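You operate a simulated robot arm through the tools that you are given. There is no shell and no other tool. Be economical: measure what you need, move in short steps, check, and stop when the job is done.

You run a simulated robot arm. Do the job below in one go: nothing can be reset, and whatever is moved stays where it is left.

## Task
Put the blue coil in the inside of the steel dish.

The check looks at the end state, three seconds after you hand in, the way a careful person would. Anything else that was tipped, shoved, dropped, spilled or broken makes it a failure.

## Robot
A 6-joint arm with a two-finger parallel gripper, fixed in place. Base frame: the origin is at the foot of the arm, x ahead of it, y to its left, z up; the work surface is at about z = 820. Lengths are in mm, angles in rad, forces in N, time in s.
With the tool pointing down near the work surface it reaches from about 260 to 680 mm from the base axis. Its first joint turns from -1.152 to 1.152 rad. Payload 2.9 kg.
Tool frame: the origin (TCP) lies between the finger pads and is the grasp point; the fingertips stand 30 mm ahead of it; z points along the fingers, y is the line along which they close. Largest opening 110 mm; finger width 20, thickness 10; the body of the gripper, 48 by 112 mm, starts 55 mm behind the TCP.
Orientation is told as [roll, pitch, yaw] about the base's x, y, z axes, in that order, counted from this pose: with the fingers straight down and closing along the base's y, the tool's x points along the base's -x, its y along +y and its z along -z.

## Interface
- The arm moves only by the tool nudge_tool. Its argument "series" is a list of rows, each an object (a shift or turn left out is 0, a gripper value left out holds the last) with "delta_rot": the turn, a rotation vector about the tool's x, y, z in rad, a list of three; "linear": the shift along the tool's x, y, z in mm, a list of three; "gripper": the gripper command, from -1 (fully open) to 1 (shut), values between in proportion. In form: [{"delta_rot": [rx, ry, rz], "linear": [x, y, z], "gripper": gripper}, ...]. A call has 1 to 8 rows; each row shifts and turns the commanded pose from where the row before left it, along the tool's axes as they then stand. A row lasts 0.2 s, in which the tool goes at most 50 mm and 0.15 rad; a call with a longer step from one row to the next is refused whole, and so is a gripper value outside its range. Where a pose cannot be reached the arm comes as near as it can. A force on the tool above 40 N (or 10 N above the force at the start of the call, whichever is more), or a blocked arm, ends the call early, and 0.2 s more pass. Each finger travels about 108 mm/s and halts on what it meets, pressing with about 43 N; the grip force reading is that of the motor and also rises with nothing between the fingers. The clock runs only during rows and for 0.2 s after the last one: add rows that do not move to give the fingers time. It gives the time, the measured TCP pose, the force on the tool (base axes), the opening and the grip force at its end, in the units of the frame above (readings bear some noise), and new pictures: "pictures" is both (left out), scene, wrist or none.
- Cameras (640 x 400 px; columns grow to the right, rows downward): "scene" is fixed at [89.3, 438.9, 1394.2]; the picture's right is [-0.65, -0.76, 0.00], its down [-0.37, 0.31, -0.87] and it looks along [0.67, -0.57, -0.48] (base axes); focal length 361 px, centre (320, 200). "wrist" rides on the gripper at [72, 17, -103] in the tool frame; the picture's right is [-0.23, 0.97, 0.00], its down [-0.76, -0.18, -0.62] and it looks along [-0.61, -0.14, 0.78] (tool axes); focal length 222 px, centre (320, 200). There is no depth. A picture from a camera that has moved, and an enlarged one, comes with that camera's place and axes in the base frame and with its lens.
- inspect(camera, box): a new picture of the part [left, top, right, bottom] of that camera's present view, enlarged. No time passes.
- hand_in(): hands the job in; it is judged then, once.

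Work in short steps. Places have to be worked out from the pictures, the camera data and where the tool is seen: move nearer, look again, correct. Check each grasp and each placing, and mend what went wrong. You have 90 turns and 170 pictures in all, those below and enlarged ones among them. Open the gripper and draw the arm clear of the work before you hand the job in, unless the task says otherwise; then end with one line.

The tools are called after "Call:" as a command line: name --argument value ..., lists and objects as JSON in quotes. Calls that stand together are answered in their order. nudge_tool: Moves the arm, as the interface text tells. Its arguments: {"type":"object","properties":{"series":{"type":"array"},"pictures":{"type":"string","enum":["both","scene","wrist","none"]}},"required":["series"]} The other tools are called the same way: inspect (camera, box) takes an enlarged picture of a part of a camera's view; hand_in () hands the job in.

At the start:

```text
time_s: 0.0
tcp_pos: [394.3, -51.7, 1103.1]
tcp_rot: [-0.001, -0.001, 0.0]
force: [0.4, -0.9, -0.2]
finger_gap: 110.0
gripper_force: 0.0
```

scene: 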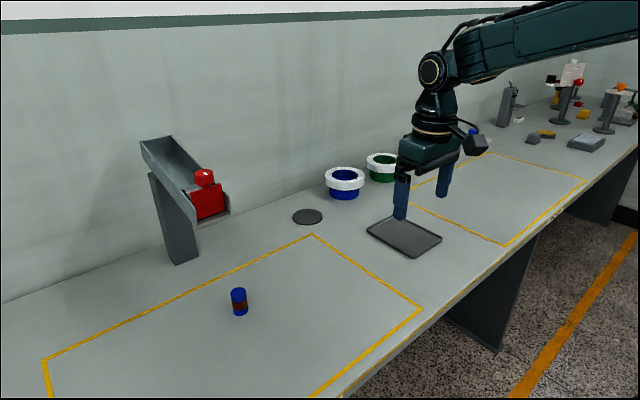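
wrist: 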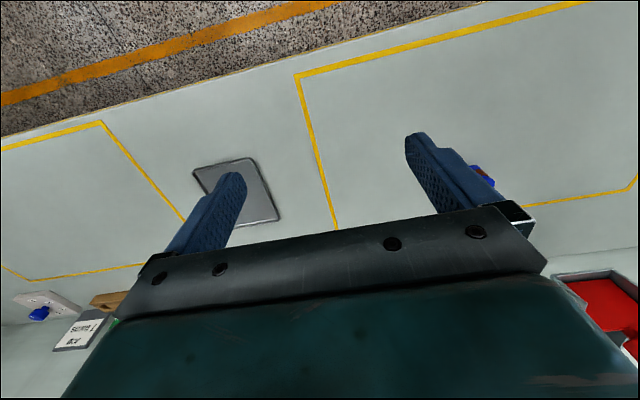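

The blue coil looks like the blue spool with a copper band near (239,301), and the dish is probably the rectangular tray near (405,237). I'll enlarge both to check.

Call:
inspect --camera "scene" --box '[200, 270, 280, 320]'

Call:
inspect --camera "scene" --box '[280, 140, 460, 260]'

Call:
inspect --camera "scene" --box '[480, 50, 640, 160]'

```text
8.00 times, centred on (240, 295) of scene
camera zoom: at [89.3, 438.9, 1394.2], right [-0.65, -0.76, 0.0], down [-0.37, 0.31, -0.87], along [0.67, -0.57, -0.48], focal length 2891 px, centre (960, -560)
```

zoom: 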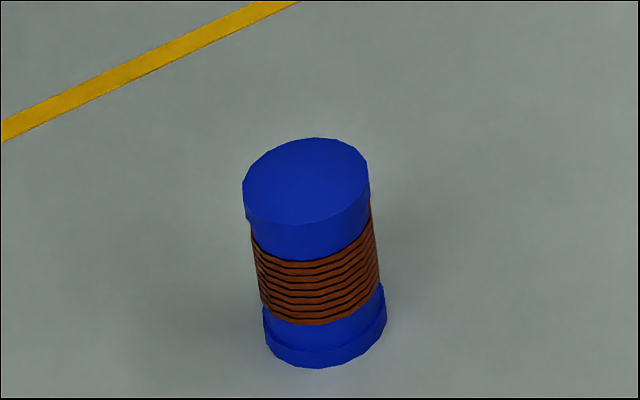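

```text
3.33 times, centred on (370, 200) of scene
camera zoom: at [89.3, 438.9, 1394.2], right [-0.65, -0.76, 0.0], down [-0.37, 0.31, -0.87], along [0.67, -0.57, -0.48], focal length 1205 px, centre (153, 200)
```

zoom: 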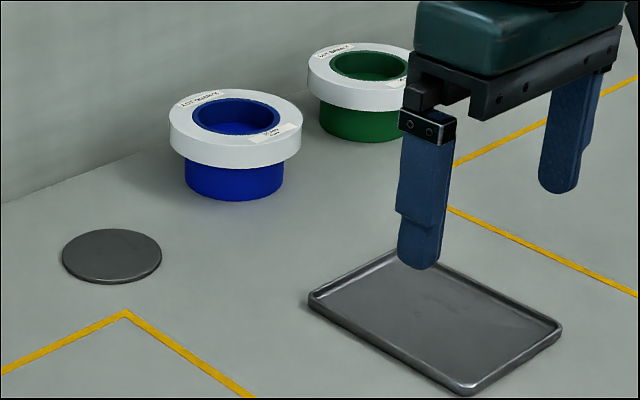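

```text
3.64 times, centred on (560, 105) of scene
camera zoom: at [89.3, 438.9, 1394.2], right [-0.65, -0.76, 0.0], down [-0.37, 0.31, -0.87], along [0.67, -0.57, -0.48], focal length 1314 px, centre (-553, 546)
```

zoom: 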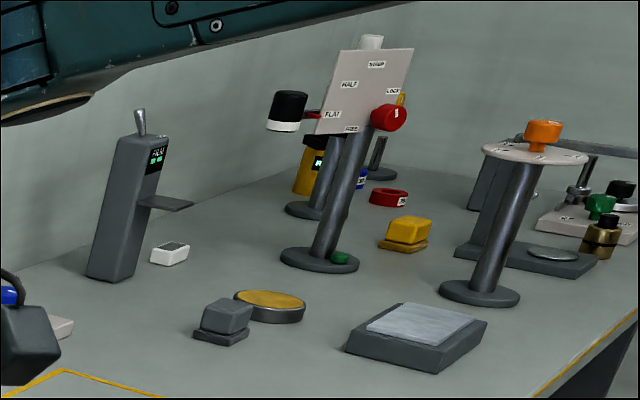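

The coil stands upright at about (621, 205), 33 mm across and 56 mm tall. The tray centre is at about (585, -290). I'll move above the coil with the gripper open.

Call:
nudge_tool --series '[{"linear": [-28.4, 32.1, 15.4], "gripper": -1}, {"linear": [-28.4, 32.1, 15.4]}, {"linear": [-28.4, 32.1, 15.4]}, {"linear": [-28.4, 32.1, 15.4]}, {"linear": [-28.4, 32.1, 15.4]}, {"linear": [-28.4, 32.1, 15.4]}, {"linear": [-28.4, 32.1, 15.4]}, {"linear": [-28.4, 32.1, 15.4]}]'

```text
time_s: 1.8
tcp_pos: [597.3, 178.8, 991.4]
tcp_rot: [-0.011, 0.032, -0.019]
force: [-58.2, -25.8, 10.9]
finger_gap: 109.8
gripper_force: 0.0
stopped in row 8: the force on the tool passed its limit (the readings are from after the stop); the commanded pose is now the measured one
camera wrist: at [527.4, 199.2, 1097.1], right [0.25, 0.97, -0.02], down [0.78, -0.19, 0.6], along [0.58, -0.16, -0.8], focal length 222 px, centre (320, 200)
```

scene: 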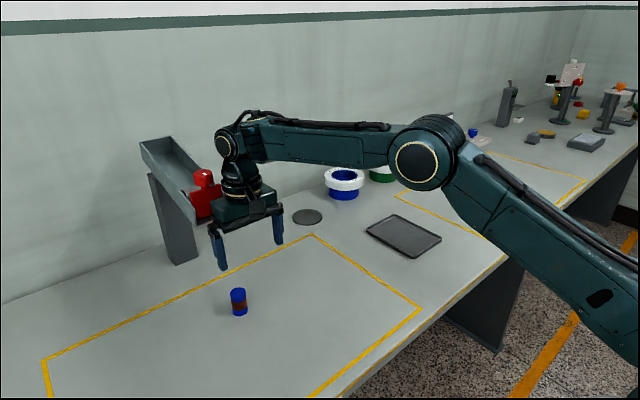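
wrist: 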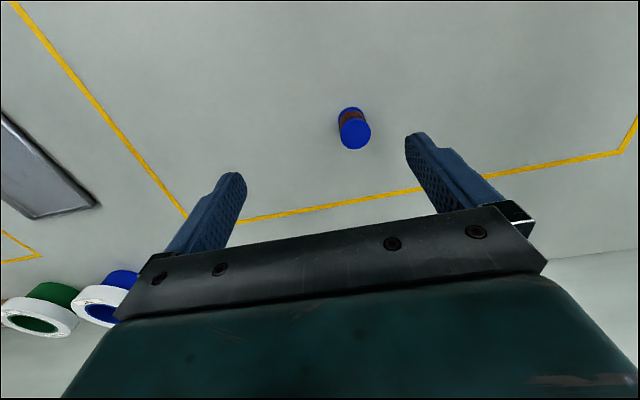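

The tool hit something on its +x side, most likely the chute or the red piece. I'll look closely before moving back.

Call:
inspect --camera "scene" --box '[130, 100, 306, 210]'

Call:
inspect --camera "scene" --box '[130, 190, 306, 300]'

```text
3.64 times, centred on (218, 155) of scene
camera zoom: at [87.1, 438.0, 1394.6], right [-0.65, -0.76, 0.0], down [-0.37, 0.31, -0.88], along [0.67, -0.57, -0.48], focal length 1314 px, centre (691, 364)
```

zoom: 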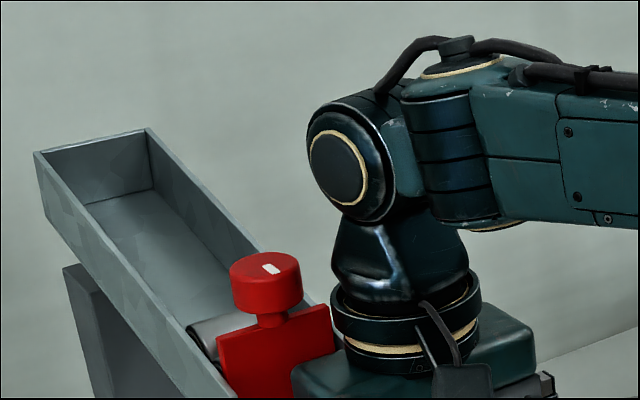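

```text
3.64 times, centred on (218, 245) of scene
camera zoom: at [87.1, 438.0, 1394.6], right [-0.65, -0.76, 0.0], down [-0.37, 0.31, -0.88], along [0.67, -0.57, -0.48], focal length 1314 px, centre (691, 36)
```

zoom: 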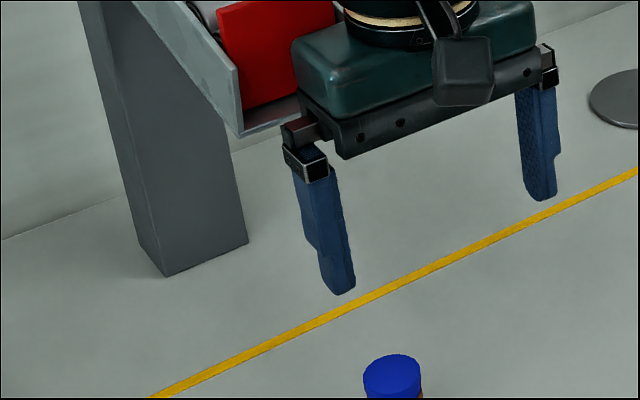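

The +x side of the tool touched the chute's mouth or red gate, which sits at about x≥630, above and beyond the coil. I'll back straight out along -x and check the gate.

Call:
nudge_tool --series '[{"linear": [15, 0, 0]}, {"linear": [35, 0, 0]}, {"linear": [45, 0, 0]}, {"linear": [45, 0, 0]}, {}]'

Call:
inspect --camera "scene" --box '[130, 130, 258, 210]'

```text
time_s: 3.0
tcp_pos: [464.4, 185.0, 995.4]
tcp_rot: [-0.009, 0.023, -0.018]
force: [-0.1, -0.1, 0.5]
finger_gap: 110.3
gripper_force: 0.0
camera wrist: at [394.7, 205.5, 1099.1], right [0.24, 0.97, -0.01], down [0.77, -0.19, 0.61], along [0.59, -0.16, -0.79], focal length 222 px, centre (320, 200)
```

scene: 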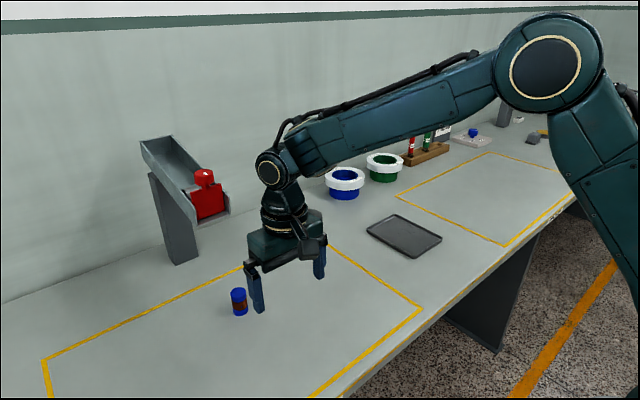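
wrist: 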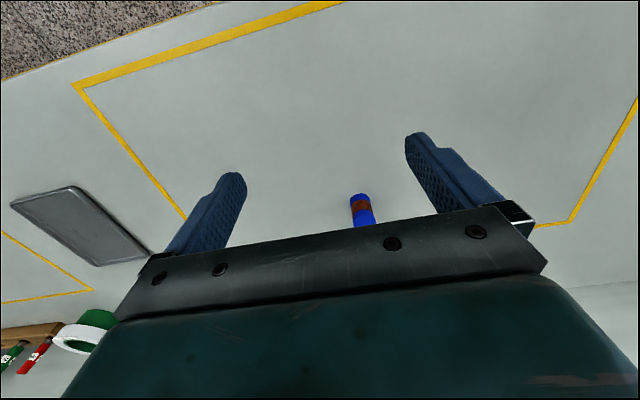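

```text
5.00 times, centred on (194, 170) of scene
camera zoom: at [89.2, 438.9, 1394.2], right [-0.65, -0.76, 0.0], down [-0.37, 0.31, -0.87], along [0.67, -0.57, -0.48], focal length 1807 px, centre (950, 350)
```

zoom: 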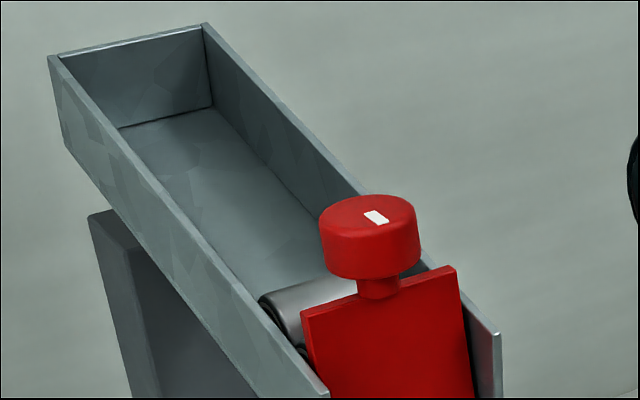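

The gate and roller look undisturbed. The wrist has to stay clear of the chute, so I'll tilt the tool about 0.6 rad with the fingers pointing outward and grasp from the base side.

Call:
nudge_tool --series '[{"delta_rot": [0, -0.15, 0]}, {"delta_rot": [0, -0.15, 0]}, {"delta_rot": [0, -0.15, 0]}, {"delta_rot": [0, -0.15, 0]}, {}]'

```text
time_s: 4.2
tcp_pos: [463.1, 183.6, 991.8]
tcp_rot: [-0.01, -0.577, -0.011]
force: [-0.3, 0.1, 1.1]
finger_gap: 109.8
gripper_force: 0.0
camera wrist: at [344.8, 204.1, 1039.1], right [0.21, 0.97, 0.12], down [0.29, -0.17, 0.94], along [0.93, -0.16, -0.32], focal length 222 px, centre (320, 200)
```

scene: 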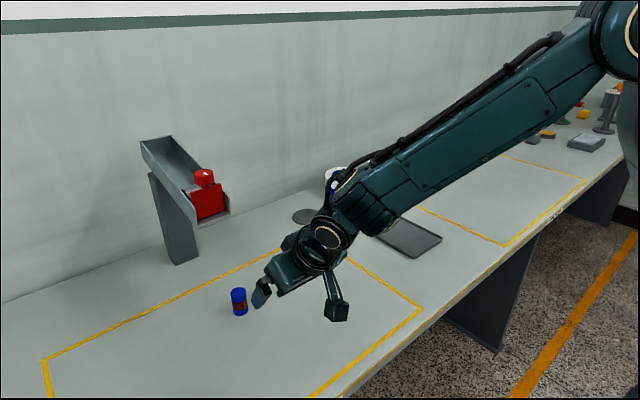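
wrist: 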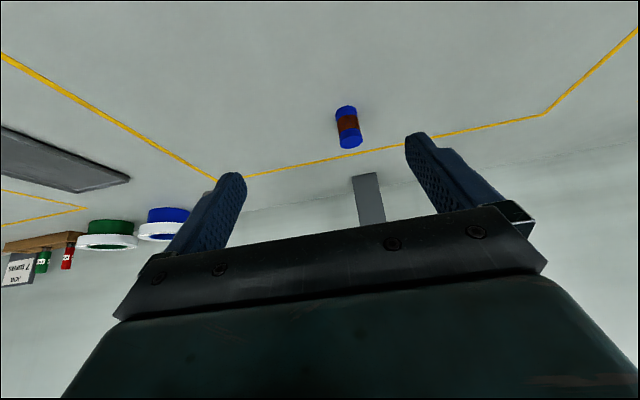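

The wrist view puts the coil at about (616, 208), which matches the first estimate. I'll drop to a pre-grasp pose at about (530, 207, 880).

Call:
nudge_tool --series '[{"linear": [1.25, 6, 32.6]}, {"linear": [1.25, 6, 32.6]}, {"linear": [1.25, 6, 32.6]}, {"linear": [1.25, 6, 32.6]}, {}]'

```text
time_s: 5.3
tcp_pos: [529.8, 206.2, 881.1]
tcp_rot: [-0.01, -0.574, -0.012]
force: [-0.2, 0.1, 0.0]
finger_gap: 110.1
gripper_force: 0.1
camera wrist: at [412.0, 226.4, 927.7], right [0.21, 0.97, 0.12], down [0.3, -0.17, 0.94], along [0.93, -0.16, -0.32], focal length 222 px, centre (320, 200)
```

scene: 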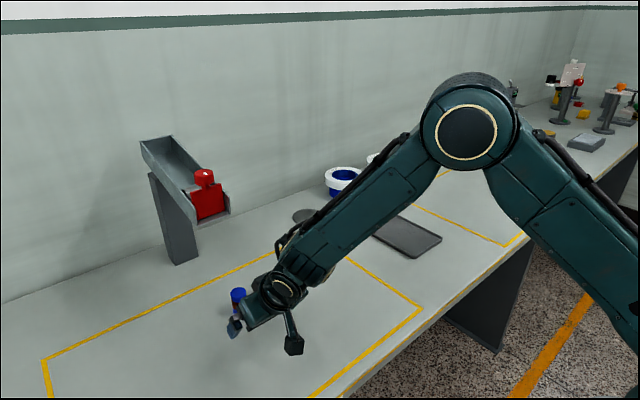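
wrist: 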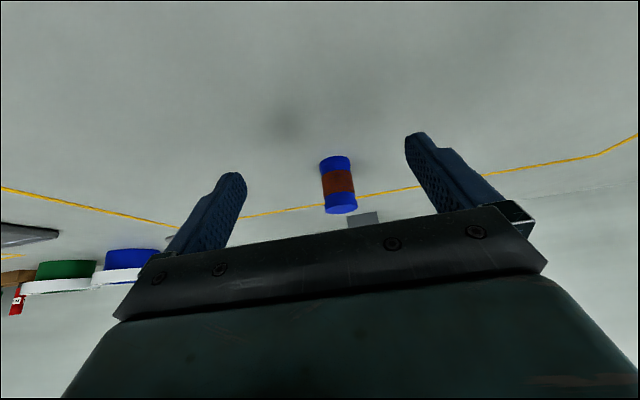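

The coil centre is at about (615, 210). I'll advance around it to a TCP of about (615, 210, 860).

Call:
nudge_tool --series '[{"linear": [-15, 1, 16]}, {"linear": [-15, 1, 16]}, {"linear": [-15, 1, 16]}, {"linear": [-15, 0.5, 16]}, {}]'

```text
time_s: 6.5
tcp_pos: [613.2, 208.6, 860.6]
tcp_rot: [-0.011, -0.577, -0.011]
force: [-0.4, 0.8, 0.1]
finger_gap: 110.0
gripper_force: 0.1
camera wrist: at [495.3, 228.3, 907.3], right [0.21, 0.97, 0.11], down [0.3, -0.17, 0.94], along [0.93, -0.16, -0.32], focal length 222 px, centre (320, 200)
```

scene: 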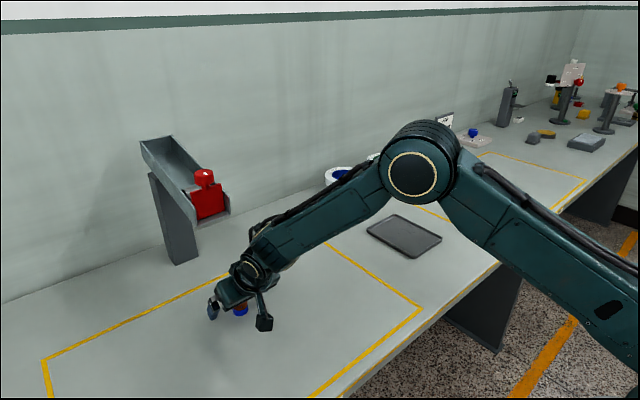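
wrist: 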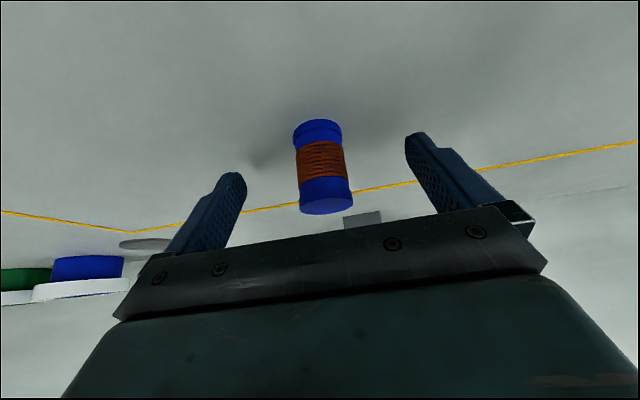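

The coil is centred between the fingers to within about 3 mm. I'll correct y and close.

Call:
nudge_tool --series '[{"linear": [0, 3, 0]}, {"gripper": -0.2}, {"gripper": -0.2}, {"gripper": 1}, {"gripper": 1}, {"gripper": 1}]'

```text
time_s: 8.0
tcp_pos: [613.5, 211.8, 861.4]
tcp_rot: [-0.01, -0.577, -0.012]
force: [0.1, 0.3, 0.2]
finger_gap: 30.8
gripper_force: 43.4
camera wrist: at [495.3, 231.2, 907.2], right [0.21, 0.97, 0.12], down [0.3, -0.17, 0.94], along [0.93, -0.16, -0.32], focal length 222 px, centre (320, 200)
```

scene: 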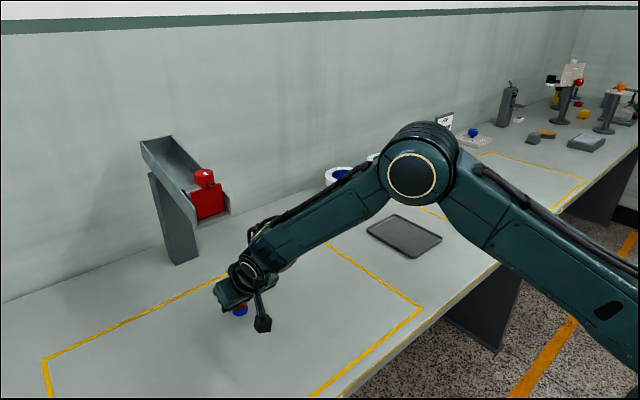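
wrist: 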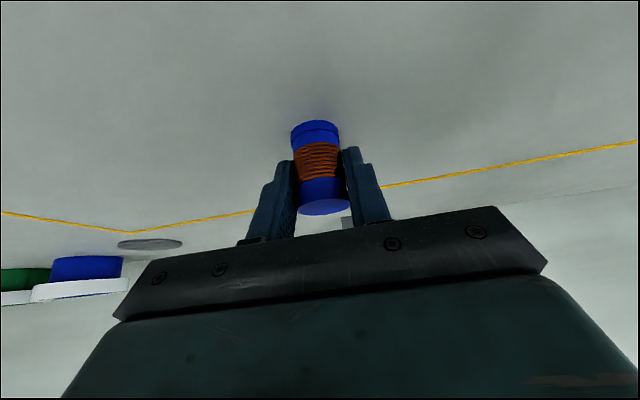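

The coil is gripped, with a 31 mm gap and 43 N. I'll lift slightly and retreat toward the base, away from the chute.

Call:
nudge_tool --series '[{"linear": [-5.5, 0, -8.4]}, {"linear": [-5.5, 0, -8.4]}, {"linear": [16.9, 0, -29]}, {"linear": [26, 0, -34]}, {"linear": [26, 0, -34]}, {"linear": [0, 0, 0]}]'

```text
time_s: 9.3
tcp_pos: [504.1, 213.3, 926.4]
tcp_rot: [-0.011, -0.575, -0.012]
force: [0.0, -0.5, -1.0]
finger_gap: 30.9
gripper_force: 42.9
camera wrist: at [385.2, 233.2, 972.0], right [0.21, 0.97, 0.11], down [0.3, -0.17, 0.94], along [0.93, -0.16, -0.32], focal length 222 px, centre (320, 200)
```

scene: 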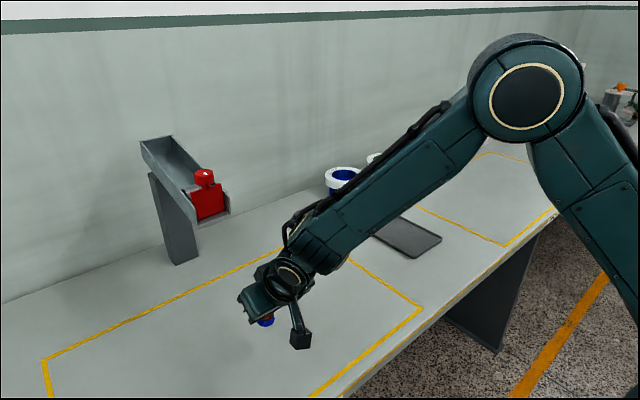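
wrist: 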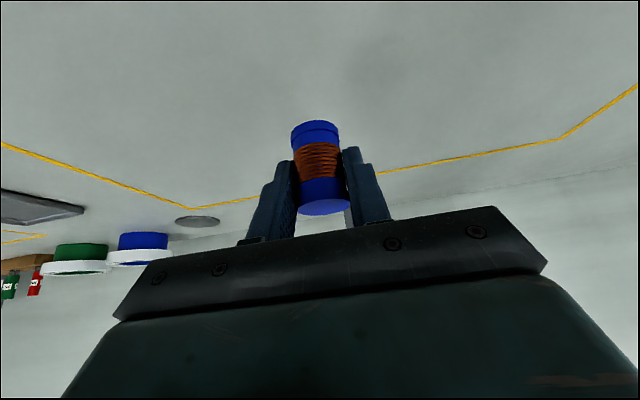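

The coil is held upright and has lifted cleanly. The tray spans about x 500–668 and y -361 to -226, so I'll carry the coil along -y toward (575, -292).

Call:
nudge_tool --series '[{"linear": [0, -30, 0]}, {"linear": [0, -42, 0]}, {"linear": [0, -42, 0]}, {"linear": [0, -42, 0]}, {"linear": [0, -42, 0]}, {"linear": [0, -42, 0]}, {"linear": [0, -42, 0]}, {"linear": [0, -30, 0]}]' --pictures "scene"

Call:
nudge_tool --series '[{"linear": [-9.7, -32, 6.3]}, {"linear": [-9.7, -32, 6.3]}, {"linear": [-9.7, -32, 6.3]}, {"linear": [-9.7, -32, 6.3]}, {"linear": [-9.7, -32, 6.3]}, {"linear": [-9.7, -32, 6.3]}, {}]'

```text
time_s: 11.2
tcp_pos: [498.7, -97.6, 925.4]
tcp_rot: [-0.011, -0.574, -0.011]
force: [-0.1, -0.3, -0.9]
finger_gap: 30.8
gripper_force: 43.3
```

scene: 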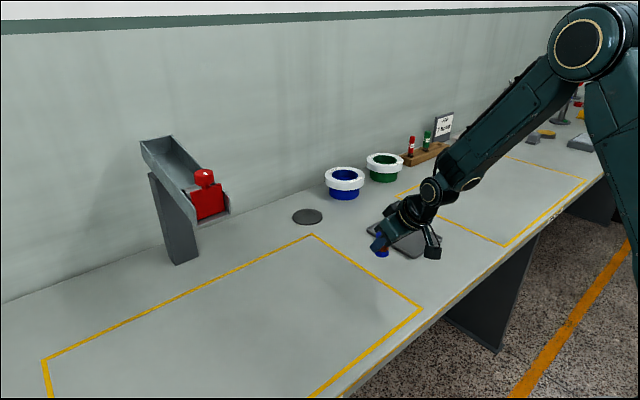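

```text
time_s: 12.8
tcp_pos: [565.0, -293.3, 926.6]
tcp_rot: [-0.01, -0.575, -0.012]
force: [-1.2, 0.6, -0.2]
finger_gap: 30.8
gripper_force: 43.2
camera wrist: at [447.0, -273.1, 973.9], right [0.21, 0.97, 0.12], down [0.3, -0.17, 0.94], along [0.93, -0.16, -0.32], focal length 222 px, centre (320, 200)
```

scene: 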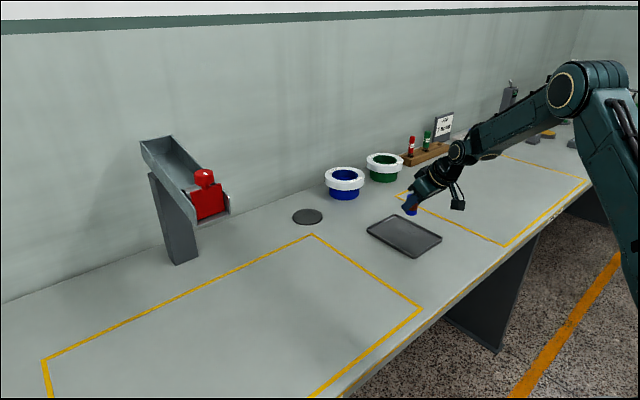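
wrist: 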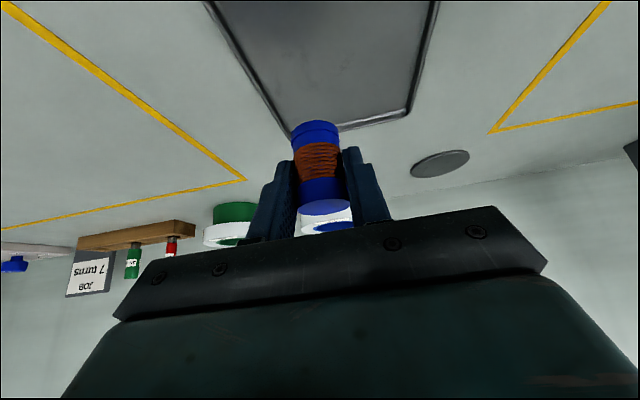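

The wrist view puts the tray at about y -335 to -204 and the scene view at -357 to -223. I'll aim between them at y≈-277, x≈575, and come down to z≈888 to look again.

Call:
nudge_tool --series '[{"linear": [6.7, 8, 19.5]}, {"linear": [6.7, 8, 19.5]}, {}]'

Call:
inspect --camera "scene" --box '[350, 180, 478, 260]'

```text
time_s: 13.6
tcp_pos: [574.6, -275.7, 889.1]
tcp_rot: [-0.01, -0.576, -0.013]
force: [-0.6, 0.0, -1.3]
finger_gap: 30.9
gripper_force: 43.3
camera wrist: at [456.6, -255.6, 935.3], right [0.21, 0.97, 0.12], down [0.3, -0.17, 0.94], along [0.93, -0.16, -0.32], focal length 222 px, centre (320, 200)
```

scene: 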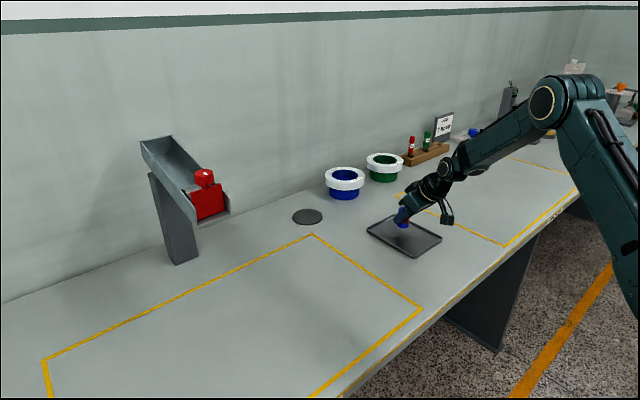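
wrist: 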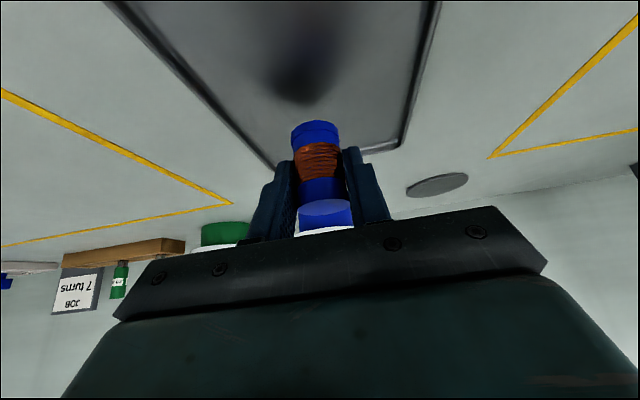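

```text
5.00 times, centred on (414, 220) of scene
camera zoom: at [89.3, 438.9, 1394.2], right [-0.65, -0.76, 0.0], down [-0.37, 0.31, -0.87], along [0.67, -0.57, -0.48], focal length 1807 px, centre (-150, 100)
```

zoom: 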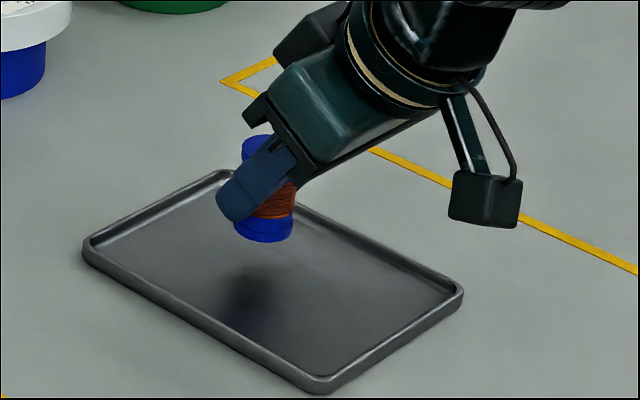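

The shadow falls near the tray's centre. I'll lower the coil gently toward contact at about z 866.

Call:
nudge_tool --series '[{"linear": [5.45, 0, 8.4]}, {"linear": [3.3, 0, 5]}, {"linear": [2.2, 0, 3.35]}, {}]' --pictures "none"

Call:
inspect --camera "scene" --box '[350, 180, 478, 260]'

```text
time_s: 14.6
tcp_pos: [574.4, -275.3, 867.2]
tcp_rot: [-0.01, -0.575, -0.011]
force: [-0.1, 0.1, -0.8]
finger_gap: 30.9
gripper_force: 42.8
```

```text
5.00 times, centred on (414, 220) of scene
camera zoom: at [89.3, 438.9, 1394.2], right [-0.65, -0.76, 0.0], down [-0.37, 0.31, -0.87], along [0.67, -0.57, -0.48], focal length 1807 px, centre (-150, 100)
```

zoom: 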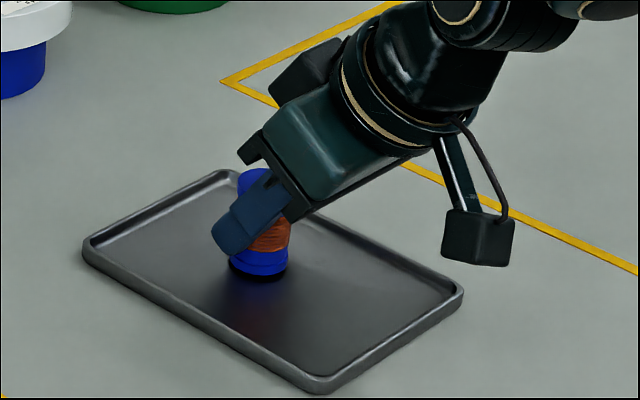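

No contact yet at z 867, so I'll go down in about 1 mm steps.

Call:
nudge_tool --series '[{"linear": [0.55, 0, 0.84]}, {"linear": [0.55, 0, 0.84]}, {}]' --pictures "none"

Call:
nudge_tool --series '[{"linear": [0.55, 0, 0.84]}, {}]' --pictures "none"

```text
time_s: 15.3
tcp_pos: [574.0, -275.6, 866.6]
tcp_rot: [-0.011, -0.576, -0.014]
force: [-0.2, 0.3, -0.7]
finger_gap: 30.8
gripper_force: 43.3
```

```text
time_s: 15.9
tcp_pos: [574.4, -276.6, 865.5]
tcp_rot: [-0.01, -0.576, -0.013]
force: [0.4, 0.4, -0.8]
finger_gap: 30.7
gripper_force: 42.9
```

Call:
nudge_tool --series '[{"linear": [0.55, 0, 0.84]}, {}]' --pictures "none"

Call:
nudge_tool --series '[{"linear": [0.55, 0, 0.84]}, {}]' --pictures "none"

Call:
inspect --camera "scene" --box '[380, 200, 444, 240]'

```text
time_s: 16.6
tcp_pos: [576.1, -276.0, 866.1]
tcp_rot: [-0.011, -0.576, -0.01]
force: [-0.3, -0.7, -1.0]
finger_gap: 30.5
gripper_force: 43.1
```

```text
time_s: 17.1
tcp_pos: [575.3, -275.8, 864.0]
tcp_rot: [-0.013, -0.577, -0.011]
force: [-1.3, -0.2, 4.8]
finger_gap: 31.0
gripper_force: 42.5
```

```text
10.00 times, centred on (412, 220) of scene
camera zoom: at [89.1, 439.0, 1394.2], right [-0.65, -0.76, 0.0], down [-0.37, 0.31, -0.87], along [0.67, -0.57, -0.48], focal length 3614 px, centre (-600, 0)
```

zoom: 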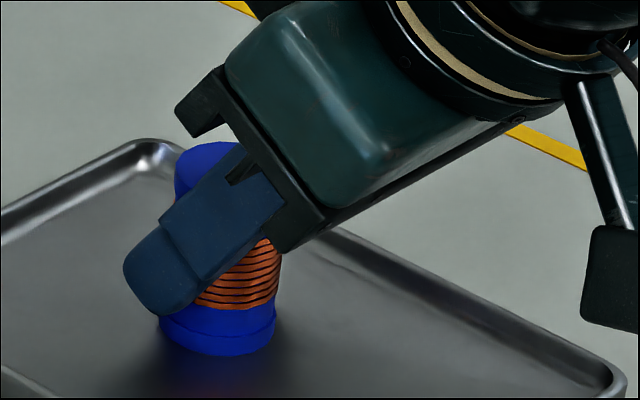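

The force has risen to about 5 N, so the coil rests on the tray floor. I'll open partway in stages, keeping the fingers off the rim.

Call:
nudge_tool --series '[{"gripper": 0.35}, {"gripper": 0.2}, {"gripper": 0.0}, {"gripper": -0.2}, {"gripper": -0.2}]'

```text
time_s: 18.4
tcp_pos: [575.2, -276.8, 863.2]
tcp_rot: [-0.011, -0.575, -0.011]
force: [0.0, -1.4, -0.6]
finger_gap: 65.9
gripper_force: 0.0
camera wrist: at [456.8, -256.5, 910.5], right [0.21, 0.97, 0.11], down [0.3, -0.17, 0.94], along [0.93, -0.16, -0.32], focal length 222 px, centre (320, 200)
```

scene: 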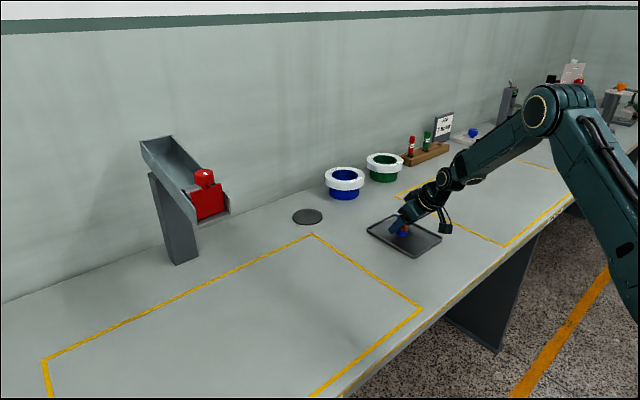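
wrist: 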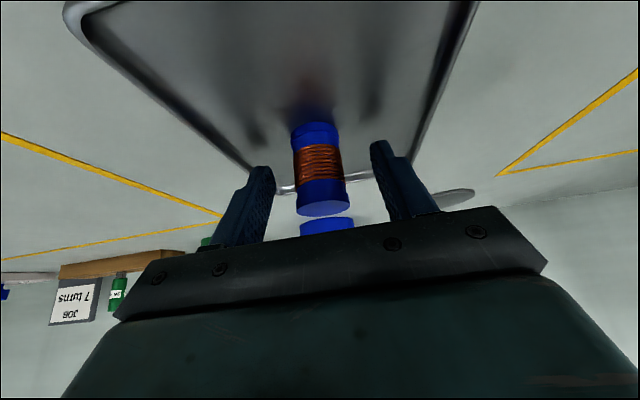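

The coil stands free in the tray. I'll back out along the tool axis.

Call:
nudge_tool --series '[{"linear": [0, 0, -15]}, {"linear": [0, 0, -30]}, {"linear": [0, 0, -40]}, {"linear": [0, 0, -45]}, {"linear": [0, 0, -45], "gripper": -1}, {}]'

Call:
inspect --camera "scene" --box '[350, 180, 478, 260]'

Call:
inspect --camera "scene" --box '[130, 130, 258, 210]'

```text
time_s: 19.8
tcp_pos: [477.6, -272.6, 1007.6]
tcp_rot: [-0.012, -0.576, -0.014]
force: [0.0, -0.4, 0.3]
finger_gap: 110.2
gripper_force: 0.1
camera wrist: at [360.4, -253.4, 1054.9], right [0.21, 0.97, 0.12], down [0.3, -0.17, 0.94], along [0.93, -0.16, -0.32], focal length 222 px, centre (320, 200)
```

scene: 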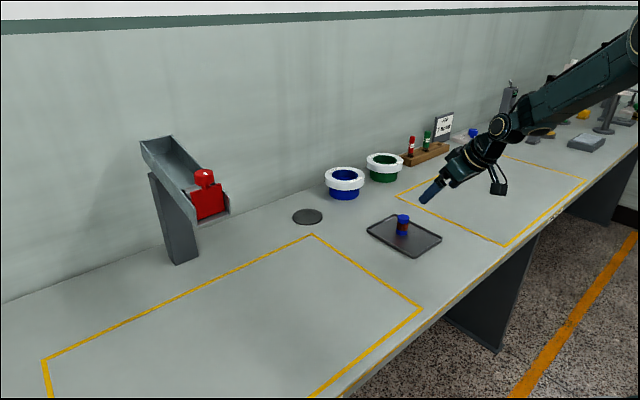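
wrist: 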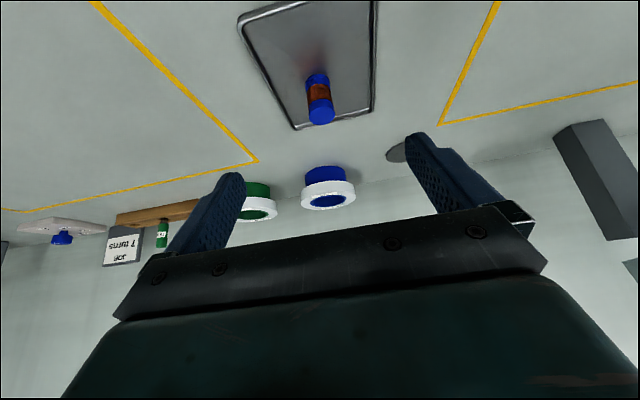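

```text
5.00 times, centred on (414, 220) of scene
camera zoom: at [89.2, 438.9, 1394.2], right [-0.65, -0.76, 0.0], down [-0.37, 0.31, -0.87], along [0.67, -0.57, -0.48], focal length 1807 px, centre (-150, 100)
```

zoom: 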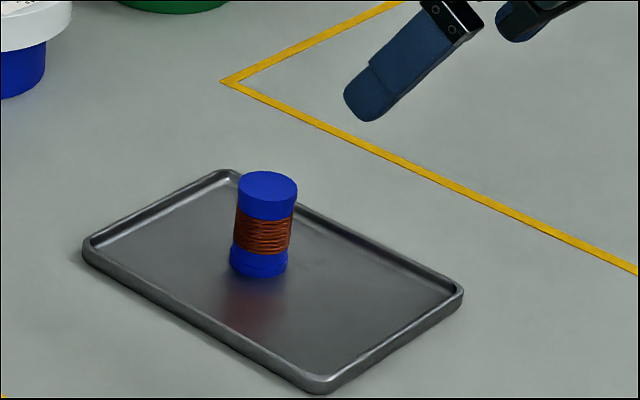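

```text
5.00 times, centred on (194, 170) of scene
camera zoom: at [89.2, 438.9, 1394.2], right [-0.65, -0.76, 0.0], down [-0.37, 0.31, -0.87], along [0.67, -0.57, -0.48], focal length 1807 px, centre (950, 350)
```

zoom: 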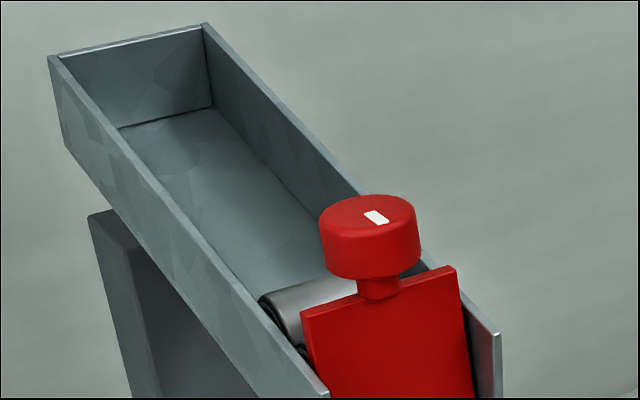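

The coil stands upright inside the tray, the chute and gate look unchanged, and the arm is clear with the gripper open. I'll hand in.

Call:
hand_in

```text
The job is handed in.
```

The blue coil is standing upright inside the steel dish; on the first approach the arm bumped the chute or its red gate (about 60 N), but the gate and roller look undisturbed in the pictures taken afterwards.
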